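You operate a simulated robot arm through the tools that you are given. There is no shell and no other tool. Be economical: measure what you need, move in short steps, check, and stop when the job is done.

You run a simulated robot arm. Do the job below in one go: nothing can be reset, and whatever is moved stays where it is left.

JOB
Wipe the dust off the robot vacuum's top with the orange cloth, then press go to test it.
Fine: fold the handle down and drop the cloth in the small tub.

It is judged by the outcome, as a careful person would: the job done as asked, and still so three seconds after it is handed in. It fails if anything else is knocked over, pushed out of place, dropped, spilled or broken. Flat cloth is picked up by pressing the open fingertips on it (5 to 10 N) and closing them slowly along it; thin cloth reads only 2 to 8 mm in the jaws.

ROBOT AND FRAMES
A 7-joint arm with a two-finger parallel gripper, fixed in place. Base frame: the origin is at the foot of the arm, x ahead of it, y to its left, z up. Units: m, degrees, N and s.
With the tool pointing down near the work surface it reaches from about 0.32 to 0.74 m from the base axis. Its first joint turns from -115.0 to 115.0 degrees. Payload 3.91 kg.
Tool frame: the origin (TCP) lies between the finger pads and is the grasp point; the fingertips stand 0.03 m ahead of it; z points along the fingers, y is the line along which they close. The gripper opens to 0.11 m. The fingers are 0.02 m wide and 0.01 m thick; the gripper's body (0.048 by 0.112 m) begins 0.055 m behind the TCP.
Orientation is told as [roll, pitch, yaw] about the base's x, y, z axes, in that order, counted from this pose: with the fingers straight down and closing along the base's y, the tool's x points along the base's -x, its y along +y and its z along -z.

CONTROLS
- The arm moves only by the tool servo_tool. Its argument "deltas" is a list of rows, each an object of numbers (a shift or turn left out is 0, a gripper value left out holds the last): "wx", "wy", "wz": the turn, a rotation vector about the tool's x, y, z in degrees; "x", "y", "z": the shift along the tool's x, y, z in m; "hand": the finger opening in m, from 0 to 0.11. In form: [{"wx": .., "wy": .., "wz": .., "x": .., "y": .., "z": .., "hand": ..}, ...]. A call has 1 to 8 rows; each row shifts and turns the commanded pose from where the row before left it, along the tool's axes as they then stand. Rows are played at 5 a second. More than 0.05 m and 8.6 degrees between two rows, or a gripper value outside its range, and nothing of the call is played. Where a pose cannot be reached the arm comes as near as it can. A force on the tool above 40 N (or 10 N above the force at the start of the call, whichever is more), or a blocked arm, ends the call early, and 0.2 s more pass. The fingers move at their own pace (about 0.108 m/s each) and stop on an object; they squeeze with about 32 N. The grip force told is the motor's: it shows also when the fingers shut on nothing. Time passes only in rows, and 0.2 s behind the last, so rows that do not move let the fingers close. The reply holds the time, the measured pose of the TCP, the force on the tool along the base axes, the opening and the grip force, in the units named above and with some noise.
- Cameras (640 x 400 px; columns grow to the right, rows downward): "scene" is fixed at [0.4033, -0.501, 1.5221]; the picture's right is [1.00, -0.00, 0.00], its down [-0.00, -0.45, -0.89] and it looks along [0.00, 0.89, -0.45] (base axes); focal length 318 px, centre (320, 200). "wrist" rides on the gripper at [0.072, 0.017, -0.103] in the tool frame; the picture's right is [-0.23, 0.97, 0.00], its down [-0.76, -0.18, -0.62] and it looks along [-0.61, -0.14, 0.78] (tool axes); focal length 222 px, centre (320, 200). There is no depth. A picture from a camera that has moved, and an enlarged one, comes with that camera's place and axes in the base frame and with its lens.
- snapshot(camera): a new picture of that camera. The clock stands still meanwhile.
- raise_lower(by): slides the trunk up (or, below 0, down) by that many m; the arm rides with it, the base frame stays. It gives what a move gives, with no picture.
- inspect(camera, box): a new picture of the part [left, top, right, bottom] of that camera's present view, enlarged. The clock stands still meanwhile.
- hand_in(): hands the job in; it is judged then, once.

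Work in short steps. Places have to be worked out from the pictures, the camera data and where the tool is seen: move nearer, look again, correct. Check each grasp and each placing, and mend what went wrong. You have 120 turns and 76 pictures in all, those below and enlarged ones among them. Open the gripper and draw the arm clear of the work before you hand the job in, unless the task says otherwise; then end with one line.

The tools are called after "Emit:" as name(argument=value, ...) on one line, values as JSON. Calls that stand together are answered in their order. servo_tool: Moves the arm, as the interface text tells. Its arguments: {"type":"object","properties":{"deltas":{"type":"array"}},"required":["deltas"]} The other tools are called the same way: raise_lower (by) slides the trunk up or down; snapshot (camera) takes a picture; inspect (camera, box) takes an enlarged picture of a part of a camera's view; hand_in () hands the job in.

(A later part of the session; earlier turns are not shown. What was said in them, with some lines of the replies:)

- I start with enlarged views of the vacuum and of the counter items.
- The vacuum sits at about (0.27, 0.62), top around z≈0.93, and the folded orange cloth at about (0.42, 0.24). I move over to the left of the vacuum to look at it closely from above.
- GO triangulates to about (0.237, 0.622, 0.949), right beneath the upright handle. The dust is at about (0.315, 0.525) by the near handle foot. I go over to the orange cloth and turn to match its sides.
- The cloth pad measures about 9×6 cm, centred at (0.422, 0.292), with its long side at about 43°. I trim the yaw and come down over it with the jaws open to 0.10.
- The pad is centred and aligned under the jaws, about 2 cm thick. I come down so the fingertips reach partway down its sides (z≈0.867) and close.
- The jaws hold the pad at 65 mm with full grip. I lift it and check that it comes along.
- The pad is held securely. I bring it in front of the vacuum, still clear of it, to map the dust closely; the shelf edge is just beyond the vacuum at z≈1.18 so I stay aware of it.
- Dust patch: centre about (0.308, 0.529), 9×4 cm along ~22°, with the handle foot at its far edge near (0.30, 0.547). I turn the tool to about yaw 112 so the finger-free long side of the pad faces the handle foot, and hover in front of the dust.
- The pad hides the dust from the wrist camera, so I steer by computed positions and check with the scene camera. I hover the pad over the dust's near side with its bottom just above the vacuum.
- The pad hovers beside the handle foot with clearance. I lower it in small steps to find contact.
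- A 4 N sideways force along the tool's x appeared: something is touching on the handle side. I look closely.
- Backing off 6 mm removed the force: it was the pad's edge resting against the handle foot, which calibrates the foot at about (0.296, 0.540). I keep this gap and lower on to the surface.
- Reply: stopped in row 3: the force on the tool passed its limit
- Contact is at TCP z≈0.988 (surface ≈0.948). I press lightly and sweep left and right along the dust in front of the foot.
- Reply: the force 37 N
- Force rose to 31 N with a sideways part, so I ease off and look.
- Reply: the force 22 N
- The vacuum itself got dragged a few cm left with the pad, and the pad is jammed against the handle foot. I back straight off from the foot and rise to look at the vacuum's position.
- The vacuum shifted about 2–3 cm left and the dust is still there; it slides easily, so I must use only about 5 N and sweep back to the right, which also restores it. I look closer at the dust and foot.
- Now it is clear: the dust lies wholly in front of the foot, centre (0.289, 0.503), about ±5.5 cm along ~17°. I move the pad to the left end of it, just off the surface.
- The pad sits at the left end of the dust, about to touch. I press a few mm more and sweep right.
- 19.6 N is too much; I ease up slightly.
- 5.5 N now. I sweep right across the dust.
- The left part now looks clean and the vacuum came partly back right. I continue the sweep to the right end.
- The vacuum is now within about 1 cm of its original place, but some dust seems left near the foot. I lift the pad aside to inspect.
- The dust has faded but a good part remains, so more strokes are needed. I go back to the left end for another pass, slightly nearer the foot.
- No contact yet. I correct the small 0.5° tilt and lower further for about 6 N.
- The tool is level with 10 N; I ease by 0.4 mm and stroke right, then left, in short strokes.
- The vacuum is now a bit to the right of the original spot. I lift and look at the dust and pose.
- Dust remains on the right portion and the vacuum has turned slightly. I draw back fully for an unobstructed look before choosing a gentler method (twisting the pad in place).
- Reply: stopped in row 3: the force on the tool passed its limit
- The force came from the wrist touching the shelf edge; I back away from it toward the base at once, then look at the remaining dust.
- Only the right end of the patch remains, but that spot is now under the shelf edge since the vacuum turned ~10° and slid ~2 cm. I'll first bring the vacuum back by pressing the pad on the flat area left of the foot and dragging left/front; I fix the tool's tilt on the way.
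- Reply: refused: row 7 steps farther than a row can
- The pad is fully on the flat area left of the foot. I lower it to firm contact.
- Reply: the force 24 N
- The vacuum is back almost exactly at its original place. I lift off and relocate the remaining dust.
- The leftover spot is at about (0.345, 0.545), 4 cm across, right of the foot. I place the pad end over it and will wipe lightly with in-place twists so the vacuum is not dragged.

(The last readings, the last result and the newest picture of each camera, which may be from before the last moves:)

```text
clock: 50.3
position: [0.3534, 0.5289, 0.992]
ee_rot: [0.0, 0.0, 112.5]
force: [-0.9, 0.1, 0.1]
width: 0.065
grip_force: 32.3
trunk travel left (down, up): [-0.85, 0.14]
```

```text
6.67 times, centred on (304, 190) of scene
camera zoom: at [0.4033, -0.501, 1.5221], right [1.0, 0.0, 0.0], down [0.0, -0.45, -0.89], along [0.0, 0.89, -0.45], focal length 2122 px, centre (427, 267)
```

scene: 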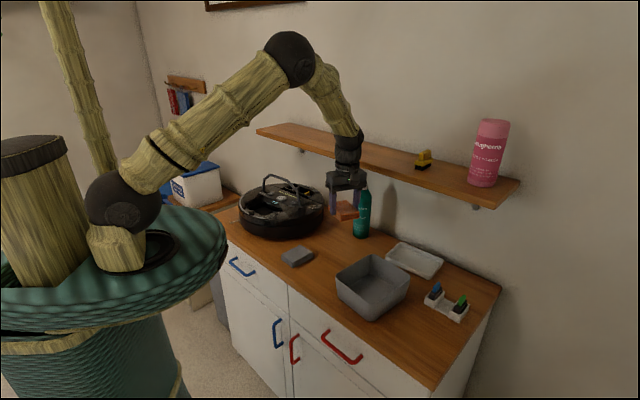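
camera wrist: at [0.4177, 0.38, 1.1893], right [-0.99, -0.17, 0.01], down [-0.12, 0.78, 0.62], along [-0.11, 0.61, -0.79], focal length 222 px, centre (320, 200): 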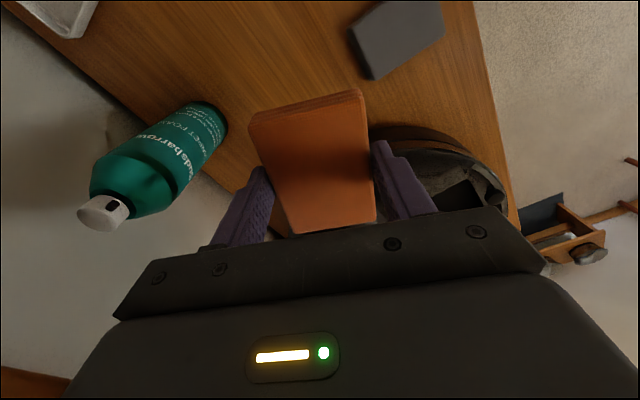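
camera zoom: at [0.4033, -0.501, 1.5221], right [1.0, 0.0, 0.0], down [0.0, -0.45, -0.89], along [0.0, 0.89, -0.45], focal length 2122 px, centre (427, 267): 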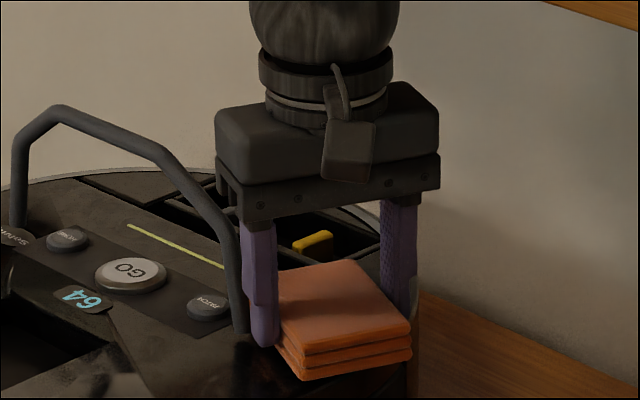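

The pad is placed just right of the leg, with clearance. I lower to light contact.

Emit:
servo_tool(deltas=[{"z": 0.004}, {"z": 0.001}, {}])

Emit:
servo_tool(deltas=[{"z": 0.001}, {}])

```text
clock: 51.1
position: [0.3534, 0.5265, 0.9877]
ee_rot: [0.0, -0.1, 112.6]
force: [0.2, 1.2, 0.4]
width: 0.0648
grip_force: 31.9
trunk travel left (down, up): [-0.85, 0.14]
```

```text
clock: 51.7
position: [0.353, 0.5272, 0.9864]
ee_rot: [0.0, 0.0, 112.6]
force: [-1.4, -1.4, 4.8]
width: 0.0646
grip_force: 32.4
trunk travel left (down, up): [-0.85, 0.14]
```

Contact at 5 N. I twist the pad back and forth (left end swinging away from the handle).

Emit:
servo_tool(deltas=[{"wz": -8}, {"wz": -8}, {"wz": -8}, {"wz": 8}, {"wz": 8}, {"wz": 8}, {}])

Emit:
servo_tool(deltas=[{"wz": -8, "z": 0.0003}, {"wz": -8}, {"wz": -8}, {"wz": 8}, {"wz": 8}, {"wz": 8}, {}])

Emit:
inspect(camera="scene", box=[208, 160, 352, 250])

```text
clock: 53.3
position: [0.3526, 0.525, 0.9849]
ee_rot: [-0.1, 0.0, 112.4]
force: [5.5, -4.3, 15.4]
width: 0.0649
grip_force: 32.5
trunk travel left (down, up): [-0.85, 0.14]
```

```text
clock: 54.9
position: [0.3531, 0.5263, 0.9858]
ee_rot: [0.0, -0.1, 112.6]
force: [4.7, -5.3, 13.5]
width: 0.065
grip_force: 32.2
trunk travel left (down, up): [-0.85, 0.14]
```

```text
4.44 times, centred on (280, 205) of scene
camera zoom: at [0.4033, -0.501, 1.5221], right [1.0, 0.0, 0.0], down [0.0, -0.45, -0.89], along [0.0, 0.89, -0.45], focal length 1415 px, centre (498, 178)
```

zoom: 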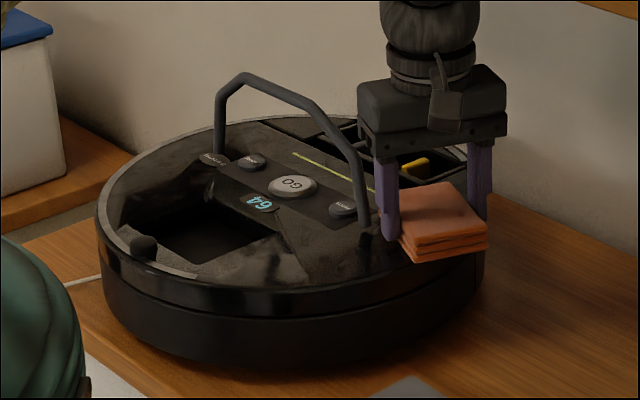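

Emit:
servo_tool(deltas=[{"z": -0.005}, {"z": -0.03}, {"z": -0.025, "x": 0.02}, {"x": 0.04}, {"x": 0.03}, {}])

Emit:
inspect(camera="scene", box=[256, 180, 336, 230])

```text
clock: 56.3
position: [0.388, 0.4436, 1.0442]
ee_rot: [0.2, -0.1, 112.7]
force: [0.9, -0.2, -0.3]
width: 0.0648
grip_force: 32.0
trunk travel left (down, up): [-0.85, 0.14]
```

```text
8.00 times, centred on (296, 205) of scene
camera zoom: at [0.4033, -0.501, 1.5221], right [1.0, 0.0, 0.0], down [0.0, -0.45, -0.89], along [0.0, 0.89, -0.45], focal length 2547 px, centre (512, 160)
```

zoom: 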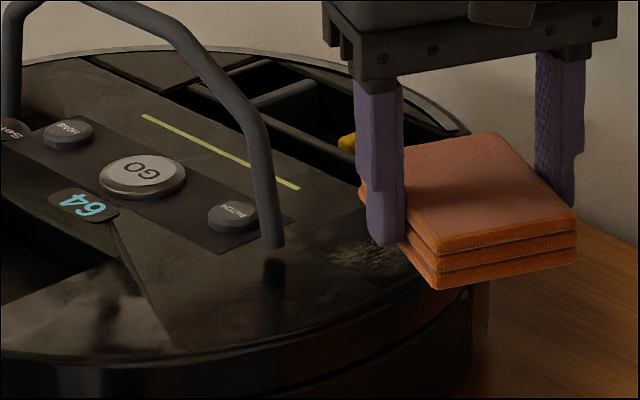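

Almost clean: a faint trace is left right of the foot near (0.33, 0.54). I do one more round there.

Emit:
servo_tool(deltas=[{"y": 0.02}, {"x": -0.03}, {"x": -0.03, "z": 0.02}, {"x": -0.021, "z": 0.02}, {"z": 0.014}, {"z": 0.003}, {}])

Emit:
servo_tool(deltas=[{"z": 0.001}, {}])

```text
clock: 57.9
position: [0.3366, 0.5105, 0.9871]
ee_rot: [0.2, -0.3, 112.7]
force: [4.2, -4.5, -1.8]
width: 0.0648
grip_force: 32.3
trunk travel left (down, up): [-0.85, 0.14]
```

```text
clock: 58.5
position: [0.3368, 0.5111, 0.9878]
ee_rot: [0.0, -0.2, 112.7]
force: [-0.3, 0.5, -0.5]
width: 0.0648
grip_force: 32.3
trunk travel left (down, up): [-0.85, 0.14]
```

Emit:
servo_tool(deltas=[{"z": 0.001}, {"z": 0.0007}, {}])

```text
clock: 59.3
position: [0.338, 0.5113, 0.9859]
ee_rot: [0.0, -0.1, 112.6]
force: [-1.4, 0.5, 6.0]
width: 0.0646
grip_force: 31.6
trunk travel left (down, up): [-0.85, 0.14]
```

Contact at 6 N. I twist and shift slightly right and back.

Emit:
servo_tool(deltas=[{"wz": -8}, {"wz": -8, "y": -0.01}, {"wz": -8, "y": -0.01}, {"wz": 8}, {"wz": 8, "y": 0.01}, {"wz": 8, "y": 0.01}, {}])

Emit:
servo_tool(deltas=[{"wz": -8}, {"wz": -8, "y": -0.01}, {"wz": -8, "y": -0.01}, {"wz": 8}, {"wz": 8, "y": -0.005}, {"wz": 8, "y": -0.005}, {}])

Emit:
servo_tool(deltas=[{"z": -0.005}, {"z": -0.03}, {"z": -0.025, "x": 0.02}, {"x": 0.04}, {"x": 0.04}, {}])

Emit:
inspect(camera="scene", box=[208, 160, 352, 250])

Emit:
inspect(camera="scene", box=[260, 195, 316, 230])

```text
clock: 60.9
position: [0.3367, 0.5108, 0.9851]
ee_rot: [0.1, -0.1, 112.7]
force: [-2.5, 1.3, 10.1]
width: 0.0645
grip_force: 31.7
trunk travel left (down, up): [-0.85, 0.14]
```

```text
clock: 62.5
position: [0.3619, 0.5273, 0.9868]
ee_rot: [0.0, -0.1, 112.6]
force: [-1.6, 0.5, 13.3]
width: 0.0648
grip_force: 32.0
trunk travel left (down, up): [-0.85, 0.14]
```

```text
clock: 63.9
position: [0.3991, 0.4377, 1.0449]
ee_rot: [0.1, 0.1, 112.9]
force: [-1.0, 0.2, 0.0]
width: 0.0649
grip_force: 32.1
trunk travel left (down, up): [-0.85, 0.14]
```

```text
4.44 times, centred on (280, 205) of scene
camera zoom: at [0.4033, -0.501, 1.5221], right [1.0, 0.0, 0.0], down [0.0, -0.45, -0.89], along [0.0, 0.89, -0.45], focal length 1415 px, centre (498, 178)
```

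zoom: 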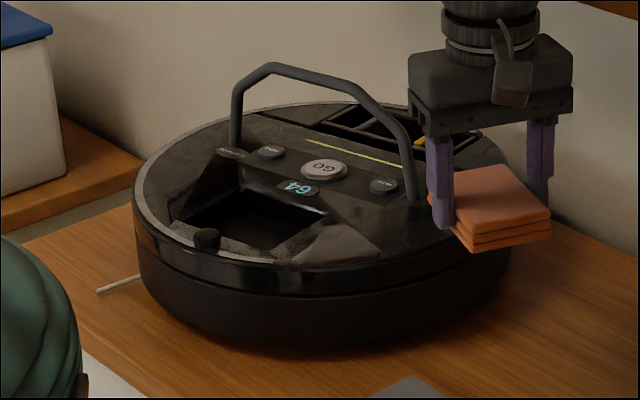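

```text
11.43 times, centred on (288, 212) of scene
camera zoom: at [0.4033, -0.501, 1.5221], right [1.0, 0.0, 0.0], down [0.0, -0.45, -0.89], along [0.0, 0.89, -0.45], focal length 3638 px, centre (686, 57)
```

zoom: 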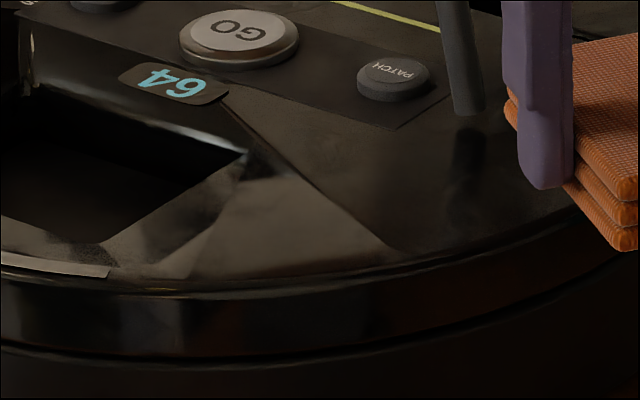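

The vacuum turned right again with that stroke. I retreat toward the front to see the wiped spot fully.

Emit:
servo_tool(deltas=[{"x": 0.04}, {"x": 0.04, "y": -0.02}, {"x": 0.02, "y": -0.03}, {"y": -0.03}, {}])

Emit:
inspect(camera="scene", box=[268, 180, 332, 220])

```text
clock: 65.1
position: [0.5132, 0.3718, 1.0456]
ee_rot: [0.1, -0.1, 112.6]
force: [-0.1, -0.2, -0.4]
width: 0.0646
grip_force: 33.0
trunk travel left (down, up): [-0.85, 0.14]
```

```text
10.00 times, centred on (300, 200) of scene
camera zoom: at [0.4033, -0.501, 1.5221], right [1.0, 0.0, 0.0], down [0.0, -0.45, -0.89], along [0.0, 0.89, -0.45], focal length 3184 px, centre (520, 200)
```

zoom: 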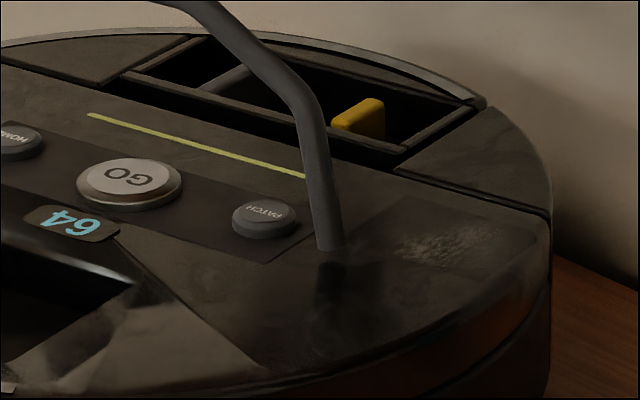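

A faint trace still remains right-back of the foot. I repeat the restoring drag (press left of the foot, pull left/front), then wipe that trace when it is back in reach.

Emit:
servo_tool(deltas=[{"x": -0.0267, "y": 0.0351, "z": -0.01}, {"x": -0.0267, "y": 0.0351}, {"x": -0.0267, "y": 0.0351}, {"x": -0.0267, "y": 0.0351}, {"x": -0.0267, "y": 0.0351}, {"x": -0.04, "y": -0.009}, {"x": -0.041, "y": -0.009}, {}])

Emit:
servo_tool(deltas=[{"z": 0.03}, {"z": 0.03}, {"z": 0.008}, {"z": 0.001}, {}])

```text
clock: 66.9
position: [0.2847, 0.5101, 1.0543]
ee_rot: [0.1, -0.1, 112.7]
force: [0.2, 0.2, -0.8]
width: 0.065
grip_force: 32.4
trunk travel left (down, up): [-0.85, 0.14]
```

```text
clock: 68.1
position: [0.2853, 0.5107, 0.9863]
ee_rot: [0.2, 0.0, 112.7]
force: [0.1, 0.2, -0.6]
width: 0.0646
grip_force: 31.9
trunk travel left (down, up): [-0.85, 0.14]
```

Emit:
servo_tool(deltas=[{"z": 0.001}, {"z": 0.001}, {}])

```text
clock: 68.9
position: [0.2851, 0.5112, 0.9858]
ee_rot: [0.0, -0.2, 112.6]
force: [2.5, -0.5, 14.0]
width: 0.0651
grip_force: 32.4
trunk travel left (down, up): [-0.85, 0.14]
```

Emit:
servo_tool(deltas=[{"y": 0.012, "x": 0.003}, {"y": 0.012, "x": 0.003}, {"y": 0.012, "x": 0.003}, {"y": 0.012, "x": 0.003}, {}])

Emit:
servo_tool(deltas=[{"z": -0.01}, {"z": -0.03}, {"z": -0.03}, {"x": 0.04}, {"x": 0.04}, {}])

Emit:
inspect(camera="scene", box=[208, 160, 352, 250])

```text
clock: 70.1
position: [0.2436, 0.4788, 0.985]
ee_rot: [0.0, -0.2, 112.6]
force: [3.4, -4.0, 27.4]
width: 0.0648
grip_force: 31.4
trunk travel left (down, up): [-0.85, 0.14]
```

```text
clock: 71.5
position: [0.2758, 0.4085, 1.0544]
ee_rot: [0.1, -0.1, 112.7]
force: [1.1, 0.2, 0.2]
width: 0.065
grip_force: 32.1
trunk travel left (down, up): [-0.85, 0.14]
```

```text
4.44 times, centred on (280, 205) of scene
camera zoom: at [0.4033, -0.501, 1.5221], right [1.0, 0.0, 0.0], down [0.0, -0.45, -0.89], along [0.0, 0.89, -0.45], focal length 1415 px, centre (498, 178)
```

zoom: 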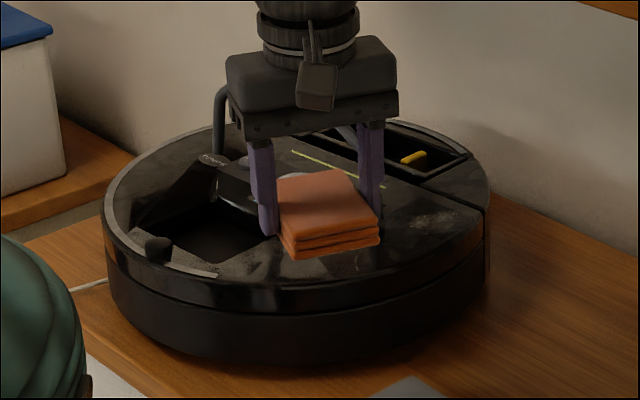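

The vacuum is back in place, with the trace at about (0.341, 0.555). I place the pad end on it again and only twist this time.

Emit:
servo_tool(deltas=[{"y": -0.04}, {"y": -0.04}, {"y": -0.035}, {"x": -0.03}, {"x": -0.03, "z": 0.02}, {"x": -0.03, "z": 0.02}, {"z": 0.024}, {}])

Emit:
servo_tool(deltas=[{"z": 0.002}, {"z": 0.001}, {}])

```text
clock: 73.3
position: [0.3487, 0.5344, 0.991]
ee_rot: [0.1, 0.0, 112.7]
force: [-1.1, 0.1, -0.7]
width: 0.0651
grip_force: 32.1
trunk travel left (down, up): [-0.85, 0.14]
```

```text
clock: 74.1
position: [0.348, 0.5352, 0.9869]
ee_rot: [0.1, 0.0, 112.7]
force: [1.4, 0.3, 0.9]
width: 0.0649
grip_force: 31.9
trunk travel left (down, up): [-0.85, 0.14]
```

Emit:
servo_tool(deltas=[{"z": 0.0008}, {}])

```text
clock: 74.7
position: [0.347, 0.536, 0.9865]
ee_rot: [0.1, -0.2, 112.6]
force: [-0.1, -0.2, 0.6]
width: 0.0646
grip_force: 32.8
trunk travel left (down, up): [-0.85, 0.14]
```

Emit:
servo_tool(deltas=[{"z": 0.0008}, {}])

```text
clock: 75.3
position: [0.3479, 0.5353, 0.9849]
ee_rot: [0.1, -0.1, 112.6]
force: [1.0, -0.1, 1.2]
width: 0.0647
grip_force: 32.2
trunk travel left (down, up): [-0.85, 0.14]
```

Emit:
servo_tool(deltas=[{"z": 0.0008}, {}])

```text
clock: 75.9
position: [0.3482, 0.5346, 0.9854]
ee_rot: [0.0, 0.0, 112.6]
force: [1.9, 0.6, 6.7]
width: 0.0649
grip_force: 31.4
trunk travel left (down, up): [-0.85, 0.14]
```

6.7 N: now repeated twists only.

Emit:
servo_tool(deltas=[{"wz": -8.5}, {"wz": -8.5}, {"wz": -8.5}, {"wz": 8.5}, {"wz": 8.5}, {"wz": 8.5}, {}])

Emit:
servo_tool(deltas=[{"wz": -8.5}, {"wz": -8.5}, {"wz": -8.5}, {"wz": -8.5}, {"wz": 8.5}, {"wz": 8.5}, {"wz": 8.5}, {"wz": 8.5}])

Emit:
servo_tool(deltas=[{"wz": -8.5}, {"wz": -8.5}, {"wz": -8.5}, {"wz": -8.5}, {"wz": 8.5}, {"wz": 8.5}, {"wz": 8.5}, {"wz": 8.5}])

Emit:
servo_tool(deltas=[{"z": -0.005}, {"z": -0.03}, {"z": -0.02, "x": 0.02}, {"x": 0.04}, {"x": 0.04}, {"x": 0.04}, {"x": 0.03, "y": -0.03}, {"y": -0.04}])

Emit:
inspect(camera="scene", box=[240, 175, 336, 235])

```text
clock: 77.5
position: [0.3472, 0.5335, 0.984]
ee_rot: [0.0, -0.1, 112.5]
force: [4.7, -3.1, 11.8]
width: 0.0647
grip_force: 32.2
trunk travel left (down, up): [-0.85, 0.14]
```

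```text
clock: 79.3
position: [0.3475, 0.534, 0.9853]
ee_rot: [0.1, -0.1, 112.5]
force: [2.3, -0.8, 6.2]
width: 0.0648
grip_force: 32.1
trunk travel left (down, up): [-0.85, 0.14]
```

```text
clock: 81.1
position: [0.3487, 0.5346, 0.9848]
ee_rot: [0.1, 0.0, 112.5]
force: [2.7, -0.8, 7.4]
width: 0.0646
grip_force: 32.1
trunk travel left (down, up): [-0.85, 0.14]
```

```text
clock: 82.9
position: [0.48, 0.4054, 1.0386]
ee_rot: [0.2, 0.0, 112.6]
force: [0.6, 0.4, -0.8]
width: 0.0649
grip_force: 31.8
trunk travel left (down, up): [-0.85, 0.14]
```

```text
6.67 times, centred on (288, 205) of scene
camera zoom: at [0.4033, -0.501, 1.5221], right [1.0, 0.0, 0.0], down [0.0, -0.45, -0.89], along [0.0, 0.89, -0.45], focal length 2122 px, centre (533, 167)
```

zoom: 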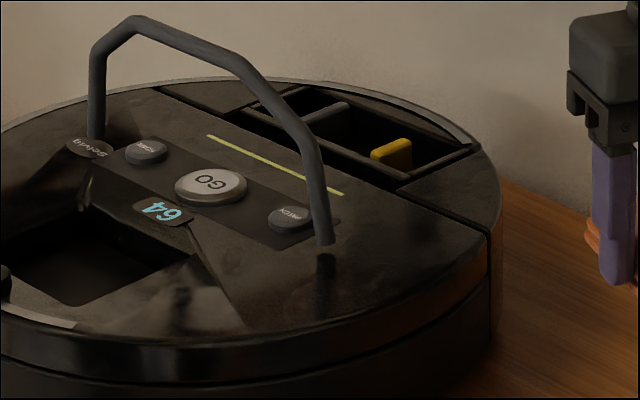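

The dust looks gone. One close check of the area.

Emit:
inspect(camera="scene", box=[276, 195, 324, 225])

```text
13.33 times, centred on (300, 210) of scene
camera zoom: at [0.4033, -0.501, 1.5221], right [1.0, 0.0, 0.0], down [0.0, -0.45, -0.89], along [0.0, 0.89, -0.45], focal length 4245 px, centre (587, 67)
```

zoom: 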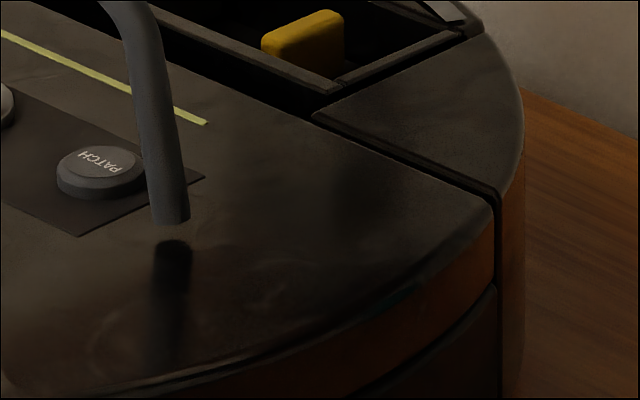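

Clean. Now I carry the cloth to the small grey tub, centre about (0.552, 0.205), rim z≈0.925, aligning with its sides.

Emit:
servo_tool(deltas=[{"x": 0.04, "z": -0.02}, {"x": 0.043, "y": 0.003}, {"x": 0.043, "y": 0.003}, {"x": 0.043, "y": 0.003}, {"x": 0.043}, {"wz": -8.5}, {"wz": -8.5}, {"wz": -3.5}])

Emit:
snapshot(camera="scene")

Emit:
snapshot(camera="wrist")

```text
clock: 84.7
position: [0.5502, 0.2053, 1.0589]
ee_rot: [0.1, -0.1, 133.3]
force: [0.0, -0.7, -1.5]
width: 0.0647
grip_force: 32.0
trunk travel left (down, up): [-0.85, 0.14]
```

```text
29 pictures are left
```

scene: 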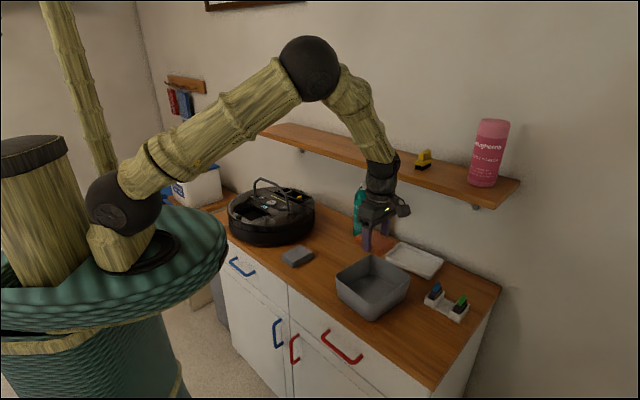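

```text
28 pictures are left
camera wrist: at [0.5883, 0.142, 1.1632], right [-0.86, -0.5, 0.0], down [-0.39, 0.68, 0.62], along [-0.31, 0.54, -0.78], focal length 222 px, centre (320, 200)
```

wrist: 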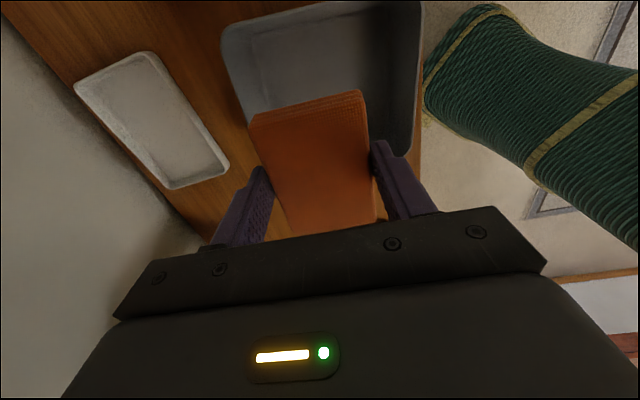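

The pad is above the tub opening. I lower it in and release.

Emit:
servo_tool(deltas=[{"z": 0.04}, {"z": 0.04}, {"z": 0.03}, {"z": 0.012}, {}])

Emit:
inspect(camera="scene", box=[310, 210, 438, 330])

```text
clock: 85.9
position: [0.5518, 0.2064, 0.9363]
ee_rot: [0.0, -0.1, 133.1]
force: [-0.6, 0.5, 0.0]
width: 0.0648
grip_force: 32.0
trunk travel left (down, up): [-0.85, 0.14]
```

```text
3.33 times, centred on (374, 270) of scene
camera zoom: at [0.4033, -0.501, 1.5221], right [1.0, 0.0, 0.0], down [0.0, -0.45, -0.89], along [0.0, 0.89, -0.45], focal length 1061 px, centre (140, -33)
```

zoom: 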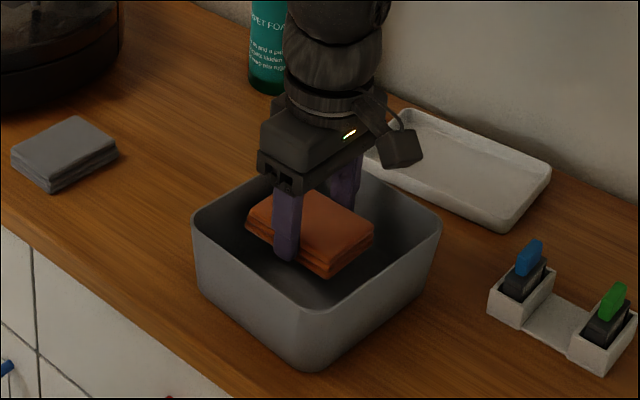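

It is well inside the tub. A bit lower, then I open and rise.

Emit:
servo_tool(deltas=[{"z": 0.015}, {}, {"hand": 0.07}, {"hand": 0.085}, {}, {"z": -0.03}, {"z": -0.04}, {"z": -0.04}])

Emit:
inspect(camera="scene", box=[310, 210, 438, 330])

```text
clock: 87.7
position: [0.5509, 0.2066, 1.0332]
ee_rot: [0.0, -0.2, 133.2]
force: [0.1, -0.4, -0.5]
width: 0.0849
grip_force: 0.0
trunk travel left (down, up): [-0.85, 0.14]
```

```text
3.33 times, centred on (374, 270) of scene
camera zoom: at [0.4033, -0.501, 1.5221], right [1.0, 0.0, 0.0], down [0.0, -0.45, -0.89], along [0.0, 0.89, -0.45], focal length 1061 px, centre (140, -33)
```

zoom: 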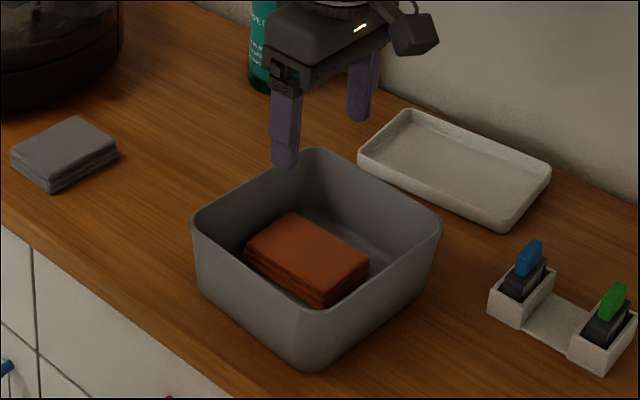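

The cloth is in the tub. Next I close the fingers and travel to a viewing pose beside the vacuum, turning the tool to yaw 50 so I can tilt it under the handle for the GO press.

Emit:
servo_tool(deltas=[{"z": -0.045, "hand": 0.0}, {"z": -0.045}, {"x": -0.044, "y": 0.0086}, {"x": -0.044, "y": 0.0086}, {"x": -0.044, "y": 0.0086}, {"x": -0.044, "y": 0.0086}, {"x": -0.044, "y": 0.0086}, {"x": -0.044, "y": 0.0086}])

Emit:
servo_tool(deltas=[{"x": -0.044, "y": 0.0086}, {"wz": 8.5}, {"wz": 8.5}, {"wz": 8.5}, {"wz": 8.5}, {"wz": 8.5}, {"wz": 8.5}, {"wz": 8.5}])

Emit:
servo_tool(deltas=[{"wz": 8.5}, {"wz": 8.5}, {"wz": 6.5}, {}])

Emit:
snapshot(camera="wrist")

```text
clock: 89.5
position: [0.3295, 0.3651, 1.1211]
ee_rot: [0.1, -0.1, 133.1]
force: [-0.4, 0.1, 0.4]
width: 0.0
grip_force: 31.3
trunk travel left (down, up): [-0.85, 0.14]
```

```text
clock: 91.3
position: [0.2971, 0.3908, 1.1236]
ee_rot: [0.1, 0.1, 73.5]
force: [-0.9, -0.4, -0.3]
width: 0.0001
grip_force: 32.4
trunk travel left (down, up): [-0.85, 0.14]
```

```text
clock: 92.3
position: [0.2969, 0.3897, 1.1223]
ee_rot: [0.1, 0.0, 50.0]
force: [-0.2, -0.2, -0.6]
width: 0.0
grip_force: 31.8
trunk travel left (down, up): [-0.85, 0.14]
```

```text
25 pictures are left
camera wrist: at [0.2373, 0.3448, 1.2273], right [-0.6, 0.8, 0.0], down [0.63, 0.47, 0.62], along [0.5, 0.37, -0.78], focal length 222 px, centre (320, 200)
```

wrist: 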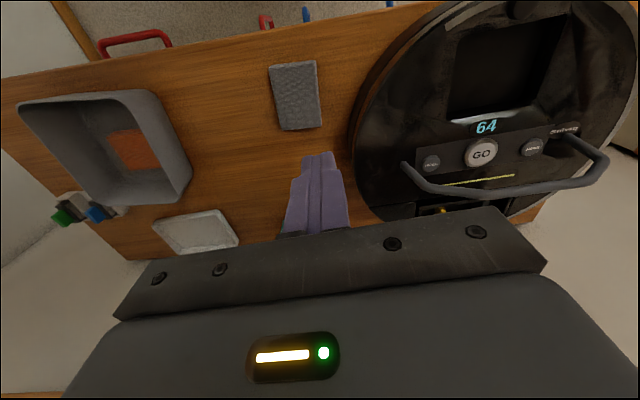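

GO is at about (0.2155, 0.602, 0.953), confirmed by both cameras, almost beneath the handle bar. I tilt the tool 33° so the fingertips point forward-down and line up along the approach axis, still clear of the handle.

Emit:
servo_tool(deltas=[{"wy": -8.25}, {"wy": -8.25}, {"wy": -8.25}, {"wy": -8.25}, {}])

Emit:
servo_tool(deltas=[{"y": 0.04}, {"y": 0.04}, {"y": 0.04}, {"y": 0.04}, {"y": 0.0387, "x": -0.0125}, {"z": 0.033}, {}])

Emit:
inspect(camera="scene", box=[192, 140, 352, 240])

Emit:
snapshot(camera="wrist")

```text
clock: 93.5
position: [0.2963, 0.3904, 1.1226]
ee_rot: [0.0, -33.1, 50.0]
force: [0.7, -0.1, 0.7]
width: 0.0001
grip_force: 31.7
trunk travel left (down, up): [-0.85, 0.14]
```

```text
clock: 95.1
position: [0.1621, 0.5339, 1.1037]
ee_rot: [0.2, -33.0, 50.1]
force: [-0.1, -0.2, 0.4]
width: 0.0003
grip_force: 31.7
trunk travel left (down, up): [-0.85, 0.14]
```

```text
4.00 times, centred on (272, 190) of scene
camera zoom: at [0.4033, -0.501, 1.5221], right [1.0, 0.0, 0.0], down [0.0, -0.45, -0.89], along [0.0, 0.89, -0.45], focal length 1274 px, centre (512, 240)
```

zoom: 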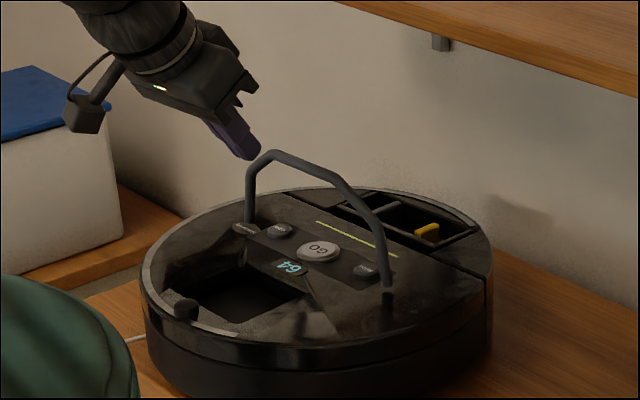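

```text
23 pictures are left
camera wrist: at [0.0739, 0.4566, 1.1521], right [-0.63, 0.77, 0.13], down [0.33, 0.12, 0.94], along [0.71, 0.63, -0.33], focal length 222 px, centre (320, 200)
```

wrist: 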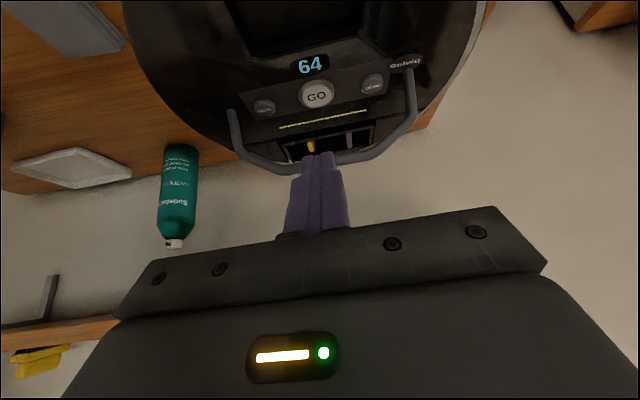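

The wrist view confirms GO straight ahead at (0.218, 0.601). I advance along the tool axis to hover about 1 cm above the button, beneath the handle bar.

Emit:
servo_tool(deltas=[{"z": 0.04}, {"z": 0.04}, {"z": 0.03, "x": -0.004}, {"z": 0.02}, {}])

Emit:
snapshot(camera="wrist")

Emit:
inspect(camera="scene", box=[224, 160, 320, 220])

```text
clock: 96.3
position: [0.2076, 0.5958, 0.9947]
ee_rot: [0.1, -33.0, 50.1]
force: [-0.1, 0.0, -0.5]
width: 0.0002
grip_force: 31.6
trunk travel left (down, up): [-0.85, 0.14]
```

```text
22 pictures are left
camera wrist: at [0.1202, 0.5171, 1.0428], right [-0.63, 0.77, 0.13], down [0.33, 0.12, 0.94], along [0.71, 0.63, -0.33], focal length 222 px, centre (320, 200)
```

wrist: 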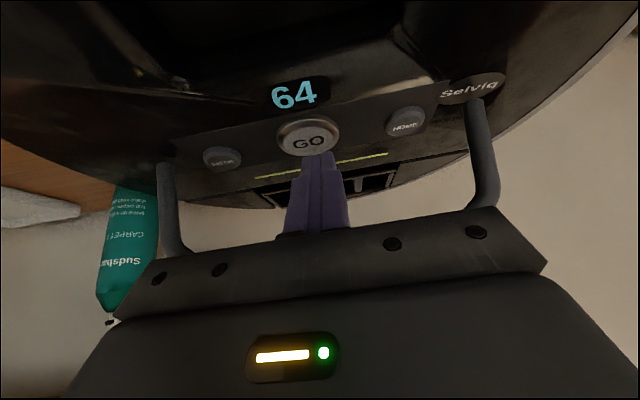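

```text
6.67 times, centred on (272, 190) of scene
camera zoom: at [0.4033, -0.501, 1.5221], right [1.0, 0.0, 0.0], down [0.0, -0.45, -0.89], along [0.0, 0.89, -0.45], focal length 2122 px, centre (640, 267)
```

zoom: 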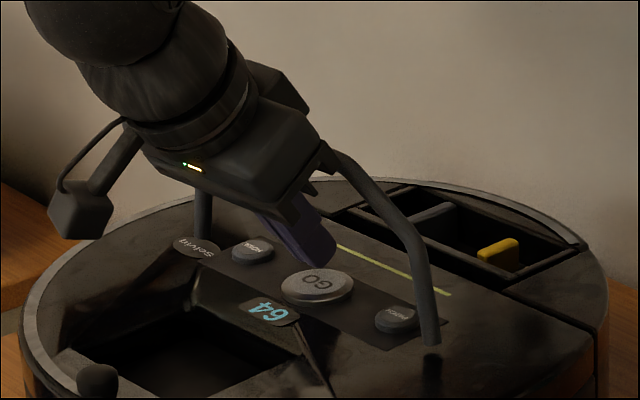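

The fingertip is just above GO's far edge, offset by about 7 mm along the hinge. I shift by 7 mm and press straight down in small steps.

Emit:
servo_tool(deltas=[{"y": -0.007}, {"x": 0.0027, "z": 0.0042}, {"x": 0.0016, "z": 0.0025}, {}])

Emit:
servo_tool(deltas=[{"x": 0.0011, "z": 0.0017}, {}])

```text
clock: 97.3
position: [0.2155, 0.5921, 0.987]
ee_rot: [0.0, -33.0, 50.0]
force: [0.0, 0.9, -0.3]
width: 0.0002
grip_force: 31.3
trunk travel left (down, up): [-0.85, 0.14]
```

```text
clock: 97.9
position: [0.2146, 0.5906, 0.984]
ee_rot: [0.1, -33.0, 50.0]
force: [0.7, 0.0, 1.6]
width: 0.0
grip_force: 32.2
trunk travel left (down, up): [-0.85, 0.14]
```

Contact with the button is starting; I press further.

Emit:
servo_tool(deltas=[{"x": 0.0011, "z": 0.0017}, {}])

Emit:
servo_tool(deltas=[{"x": 0.0011, "z": 0.0017}, {}])

Emit:
inspect(camera="scene", box=[224, 160, 320, 220])

```text
clock: 98.5
position: [0.2142, 0.592, 0.9823]
ee_rot: [0.1, -33.1, 50.0]
force: [-0.1, -0.3, 5.1]
width: 0.0
grip_force: 31.9
trunk travel left (down, up): [-0.85, 0.14]
```

```text
clock: 99.1
position: [0.215, 0.5907, 0.9829]
ee_rot: [0.2, -33.2, 50.2]
force: [-0.1, 0.4, 16.5]
width: 0.0001
grip_force: 32.2
trunk travel left (down, up): [-0.85, 0.14]
```

```text
6.67 times, centred on (272, 190) of scene
camera zoom: at [0.4033, -0.501, 1.5221], right [1.0, 0.0, 0.0], down [0.0, -0.45, -0.89], along [0.0, 0.89, -0.45], focal length 2122 px, centre (640, 267)
```

zoom: 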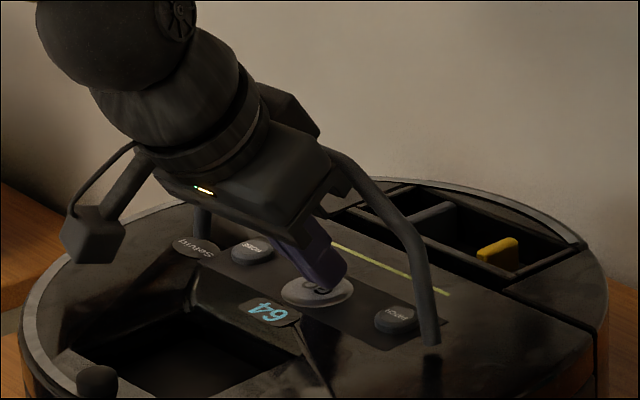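

The finger is on GO's middle with 16 N and the button looks sunk. I release straight up and look for a response.

Emit:
servo_tool(deltas=[{}, {"x": -0.0054, "z": -0.0084}, {"z": -0.01}, {}])

Emit:
inspect(camera="scene", box=[208, 150, 336, 230])

Emit:
snapshot(camera="wrist")

```text
clock: 100.1
position: [0.2109, 0.5859, 0.999]
ee_rot: [0.0, -32.9, 50.2]
force: [0.2, -0.9, 0.4]
width: 0.0001
grip_force: 32.4
trunk travel left (down, up): [-0.85, 0.14]
```

```text
5.00 times, centred on (272, 190) of scene
camera zoom: at [0.4033, -0.501, 1.5221], right [1.0, 0.0, 0.0], down [0.0, -0.45, -0.89], along [0.0, 0.89, -0.45], focal length 1592 px, centre (560, 250)
```

zoom: 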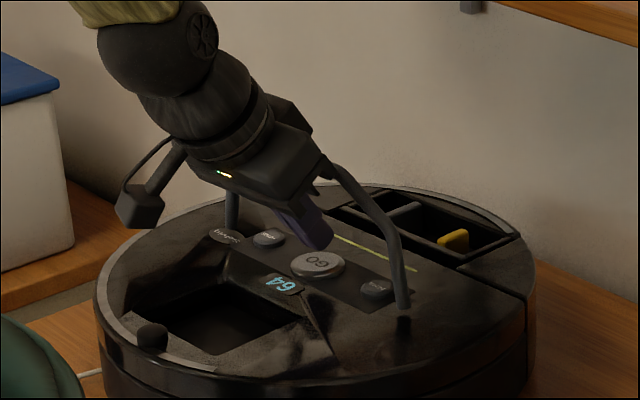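

```text
18 pictures are left
camera wrist: at [0.1225, 0.508, 1.0478], right [-0.62, 0.77, 0.12], down [0.33, 0.12, 0.94], along [0.71, 0.63, -0.33], focal length 222 px, centre (320, 200)
```

wrist: 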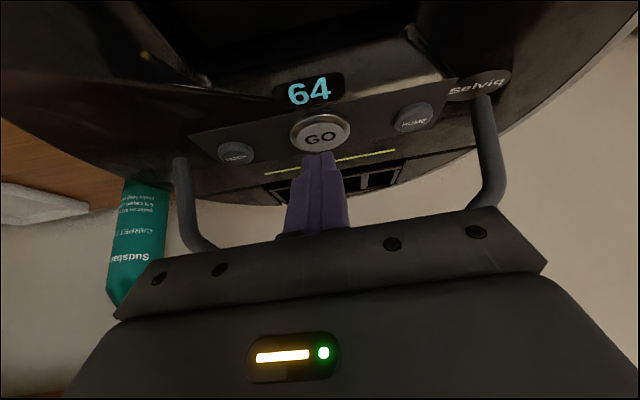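

Emit:
inspect(camera="wrist", box=[200, 60, 480, 235])

```text
2.29 times, centred on (340, 148) of wrist
camera zoom: at [0.1225, 0.508, 1.0478], right [-0.62, 0.77, 0.12], down [0.33, 0.12, 0.94], along [0.71, 0.63, -0.33], focal length 508 px, centre (274, 320)
```

zoom: 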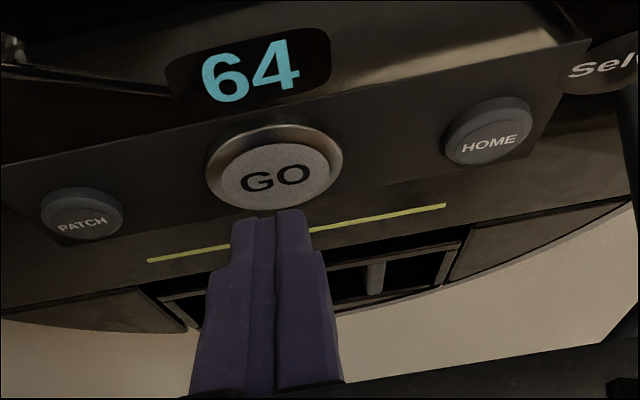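

The button visibly sank about 4 mm when pressed and has come back up, so GO was pressed. Now I withdraw along the tool axis and bring the fingertips behind the middle of the handle bar to push it over.

Emit:
servo_tool(deltas=[{"z": -0.04}, {"z": -0.0387, "y": 0.003}, {}])

Emit:
inspect(camera="scene", box=[208, 140, 336, 220])

```text
clock: 100.9
position: [0.1814, 0.5573, 1.0651]
ee_rot: [0.1, -32.9, 50.1]
force: [-0.2, 0.3, 0.2]
width: 0.0
grip_force: 32.4
trunk travel left (down, up): [-0.85, 0.14]
```

```text
5.00 times, centred on (272, 180) of scene
camera zoom: at [0.4033, -0.501, 1.5221], right [1.0, 0.0, 0.0], down [0.0, -0.45, -0.89], along [0.0, 0.89, -0.45], focal length 1592 px, centre (560, 300)
```

zoom: 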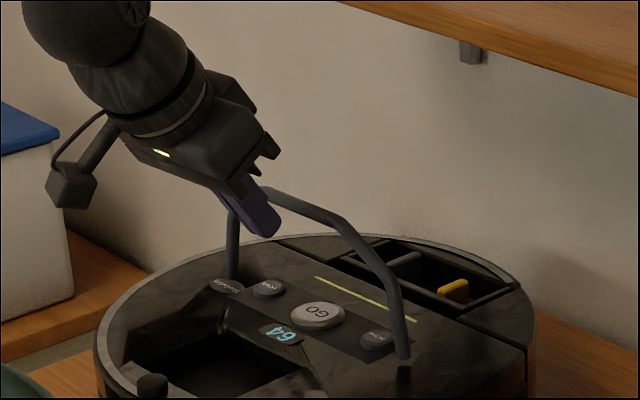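

The fingers stand in front of the bar. I push gently toward the wall side and watch the force.

Emit:
servo_tool(deltas=[{"x": -0.0126, "z": 0.0082}, {"x": -0.0084, "z": 0.0054}, {"x": -0.0084, "z": 0.0054}, {}])

Emit:
servo_tool(deltas=[{"x": -0.0084, "z": 0.0054}, {"x": -0.0084, "z": 0.0054}, {}])

Emit:
inspect(camera="scene", box=[208, 140, 336, 220])

```text
clock: 101.9
position: [0.2037, 0.5825, 1.0665]
ee_rot: [0.0, -33.1, 50.1]
force: [-0.4, 1.1, 0.0]
width: 0.0
grip_force: 32.2
trunk travel left (down, up): [-0.85, 0.14]
```

```text
clock: 102.7
position: [0.2173, 0.598, 1.0665]
ee_rot: [0.0, -33.0, 50.0]
force: [-1.1, -0.7, -0.2]
width: 0.0
grip_force: 32.2
trunk travel left (down, up): [-0.85, 0.14]
```

```text
5.00 times, centred on (272, 180) of scene
camera zoom: at [0.4033, -0.501, 1.5221], right [1.0, 0.0, 0.0], down [0.0, -0.45, -0.89], along [0.0, 0.89, -0.45], focal length 1592 px, centre (560, 300)
```

zoom: 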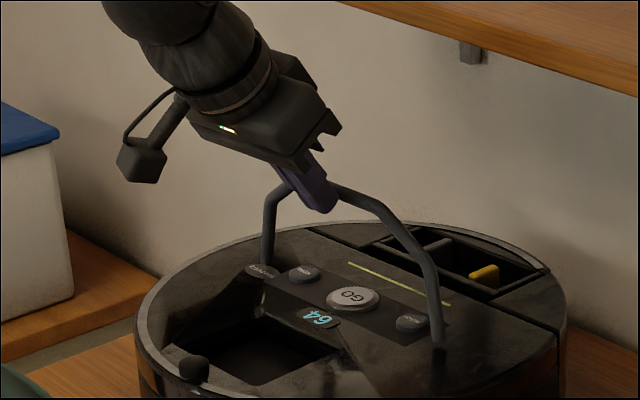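

The handle did not fold that way; instead the vacuum slid ~3.5 cm toward the wall. So it folds the other way: I go over the bar, put the fingers behind it, and pull toward the front, which also brings the vacuum back.

Emit:
servo_tool(deltas=[{"x": 0.0084, "z": -0.0054}, {"x": -0.0163, "z": -0.0252}, {"x": -0.0163, "z": -0.0252}, {"x": -0.0241, "z": 0.0156}, {"x": -0.0241, "z": 0.0156}, {}])

Emit:
inspect(camera="scene", box=[208, 130, 336, 210])

Emit:
snapshot(camera="wrist")

```text
clock: 104.1
position: [0.2467, 0.6339, 1.1264]
ee_rot: [0.2, -32.9, 50.1]
force: [0.5, -0.6, -0.2]
width: 0.0
grip_force: 32.1
trunk travel left (down, up): [-0.85, 0.14]
```

```text
5.00 times, centred on (272, 170) of scene
camera zoom: at [0.4033, -0.501, 1.5221], right [1.0, 0.0, 0.0], down [0.0, -0.45, -0.89], along [0.0, 0.89, -0.45], focal length 1592 px, centre (560, 350)
```

zoom: 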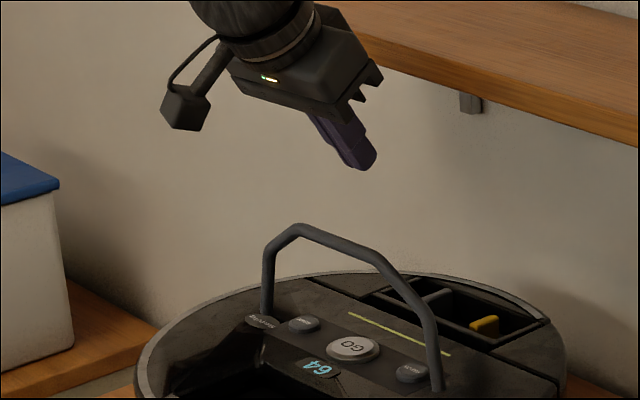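

```text
13 pictures are left
camera wrist: at [0.1576, 0.5559, 1.1754], right [-0.63, 0.77, 0.13], down [0.33, 0.12, 0.94], along [0.71, 0.63, -0.33], focal length 222 px, centre (320, 200)
```

wrist: 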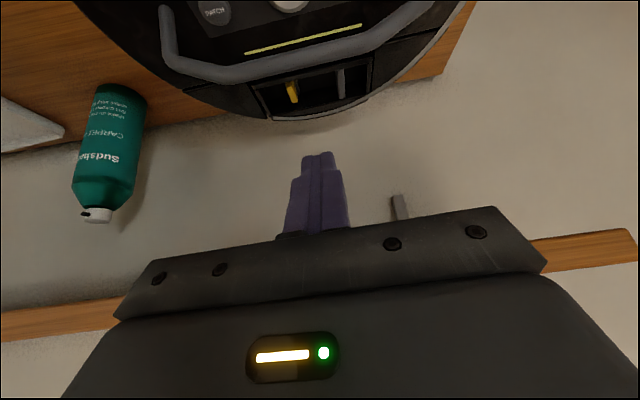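

Both views put the bar at (0.234, 0.621, 1.05); the fingertips are 3.5 cm beyond it. I go straight down behind it, then pull toward the front.

Emit:
servo_tool(deltas=[{"x": 0.0163, "z": 0.0252}, {"x": 0.0163, "z": 0.0252}, {"x": 0.0027, "z": 0.0042}, {}])

Emit:
servo_tool(deltas=[{"x": 0.0126, "z": -0.0082}, {"x": 0.0126, "z": -0.0082}, {}])

Emit:
inspect(camera="scene", box=[208, 140, 336, 220])

```text
clock: 105.1
position: [0.2466, 0.6336, 1.0605]
ee_rot: [0.0, -33.0, 50.2]
force: [0.6, 0.5, -0.5]
width: 0.0002
grip_force: 32.0
trunk travel left (down, up): [-0.85, 0.14]
```

```text
clock: 105.9
position: [0.2288, 0.612, 1.0609]
ee_rot: [0.1, -33.0, 50.2]
force: [0.4, 0.4, -0.4]
width: 0.0001
grip_force: 32.7
trunk travel left (down, up): [-0.85, 0.14]
```

```text
5.00 times, centred on (272, 180) of scene
camera zoom: at [0.4033, -0.501, 1.5221], right [1.0, 0.0, 0.0], down [0.0, -0.45, -0.89], along [0.0, 0.89, -0.45], focal length 1592 px, centre (560, 300)
```

zoom: 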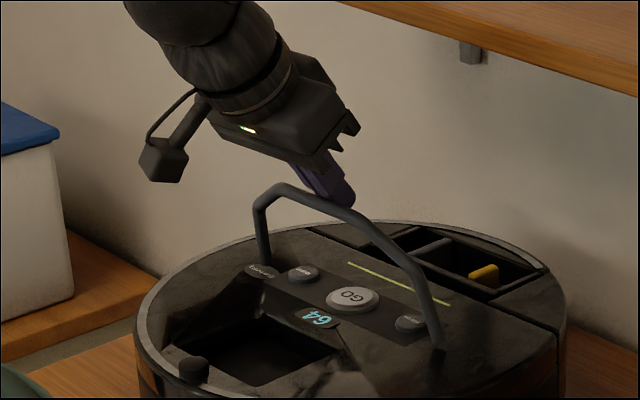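

The handle is leaning toward the front now and the vacuum stays put: it folds this way. I follow the arc.

Emit:
servo_tool(deltas=[{"x": 0.017, "z": -0.0038}, {"x": 0.017, "z": -0.0038}, {"x": 0.017, "z": 0.002}, {"x": 0.017, "z": 0.002}, {}])

Emit:
inspect(camera="scene", box=[208, 150, 336, 230])

```text
clock: 107.1
position: [0.191, 0.5661, 1.0271]
ee_rot: [0.1, -33.0, 50.0]
force: [0.6, 0.0, -0.1]
width: 0.0002
grip_force: 32.3
trunk travel left (down, up): [-0.85, 0.14]
```

```text
5.00 times, centred on (272, 190) of scene
camera zoom: at [0.4033, -0.501, 1.5221], right [1.0, 0.0, 0.0], down [0.0, -0.45, -0.89], along [0.0, 0.89, -0.45], focal length 1592 px, centre (560, 250)
```

zoom: 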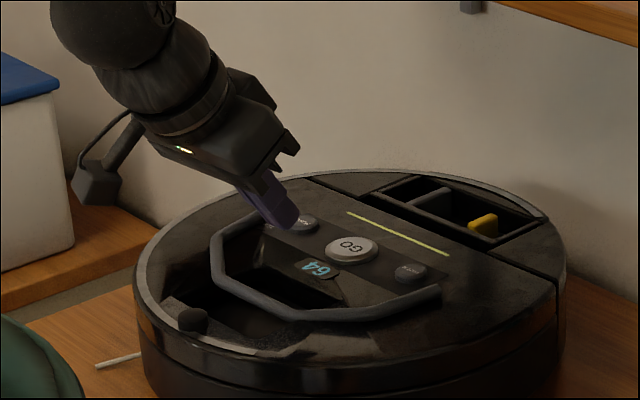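

The handle dropped flat around the front recess, and the vacuum is within about 1 cm of its original spot. I withdraw the arm, open the gripper, and check everything.

Emit:
servo_tool(deltas=[{"z": -0.04}, {"z": -0.04}, {"z": -0.04}, {"z": -0.04, "hand": 0.05}, {"x": -0.02, "z": -0.03}, {"x": -0.02, "z": -0.03}, {}])

Emit:
inspect(camera="scene", box=[216, 160, 344, 240])

Emit:
snapshot(camera="scene")

Emit:
snapshot(camera="wrist")

```text
clock: 108.7
position: [0.1359, 0.5046, 1.23]
ee_rot: [0.0, -32.9, 50.5]
force: [0.4, 0.8, -0.5]
width: 0.0503
grip_force: 0.0
trunk travel left (down, up): [-0.85, 0.14]
```

```text
5.00 times, centred on (280, 200) of scene
camera zoom: at [0.4033, -0.501, 1.5221], right [1.0, 0.0, 0.0], down [0.0, -0.45, -0.89], along [0.0, 0.89, -0.45], focal length 1592 px, centre (520, 200)
```

zoom: 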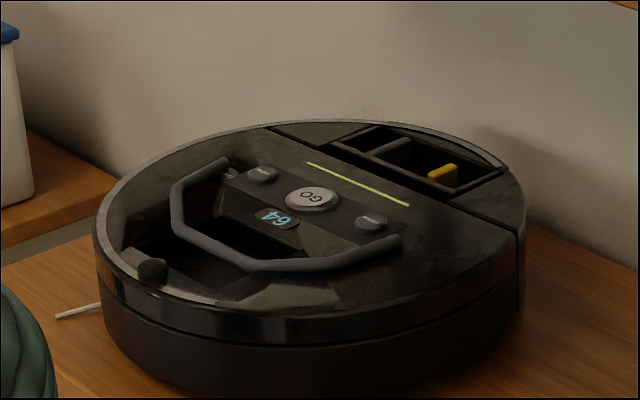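

```text
9 pictures are left
```

scene: 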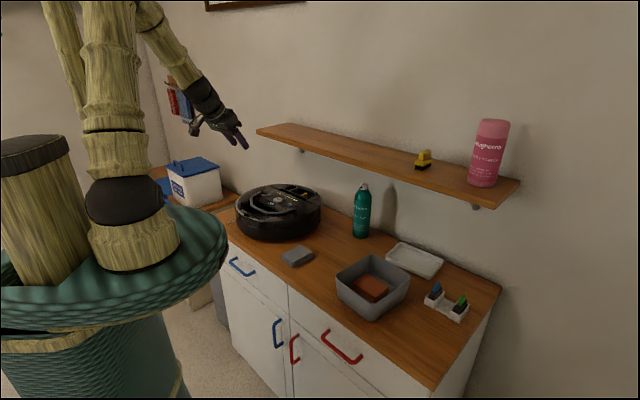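

```text
8 pictures are left
camera wrist: at [0.0477, 0.4257, 1.2795], right [-0.63, 0.77, 0.12], down [0.33, 0.12, 0.94], along [0.71, 0.63, -0.33], focal length 222 px, centre (320, 200)
```

wrist: 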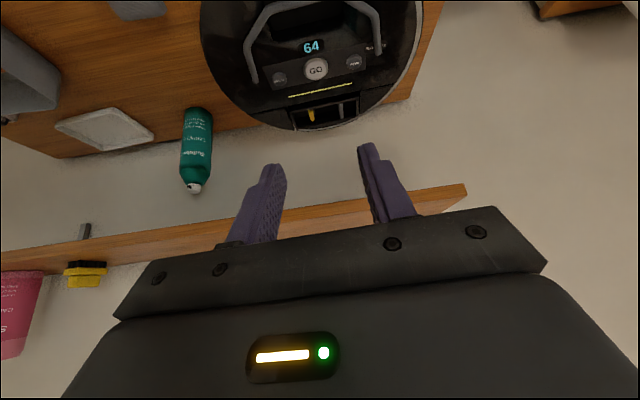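

Everything checks out: the top is clean, GO was pressed, the handle is folded flat, the cloth is in the grey tub, the other items are undisturbed and the arm is clear. I hand in.

Emit:
hand_in()

```text
The job is handed in.
```

I wiped the vacuum's top clean, pressed GO, folded the handle down and dropped the orange cloth in the grey tub. GO sank and sprang back, but I saw no change on the display or light strip, so I can't confirm the vacuum started. It also slid while I worked and now sits about 1–2 cm and 8° off its original spot, and the wrist briefly bumped the shelf edge without moving anything.
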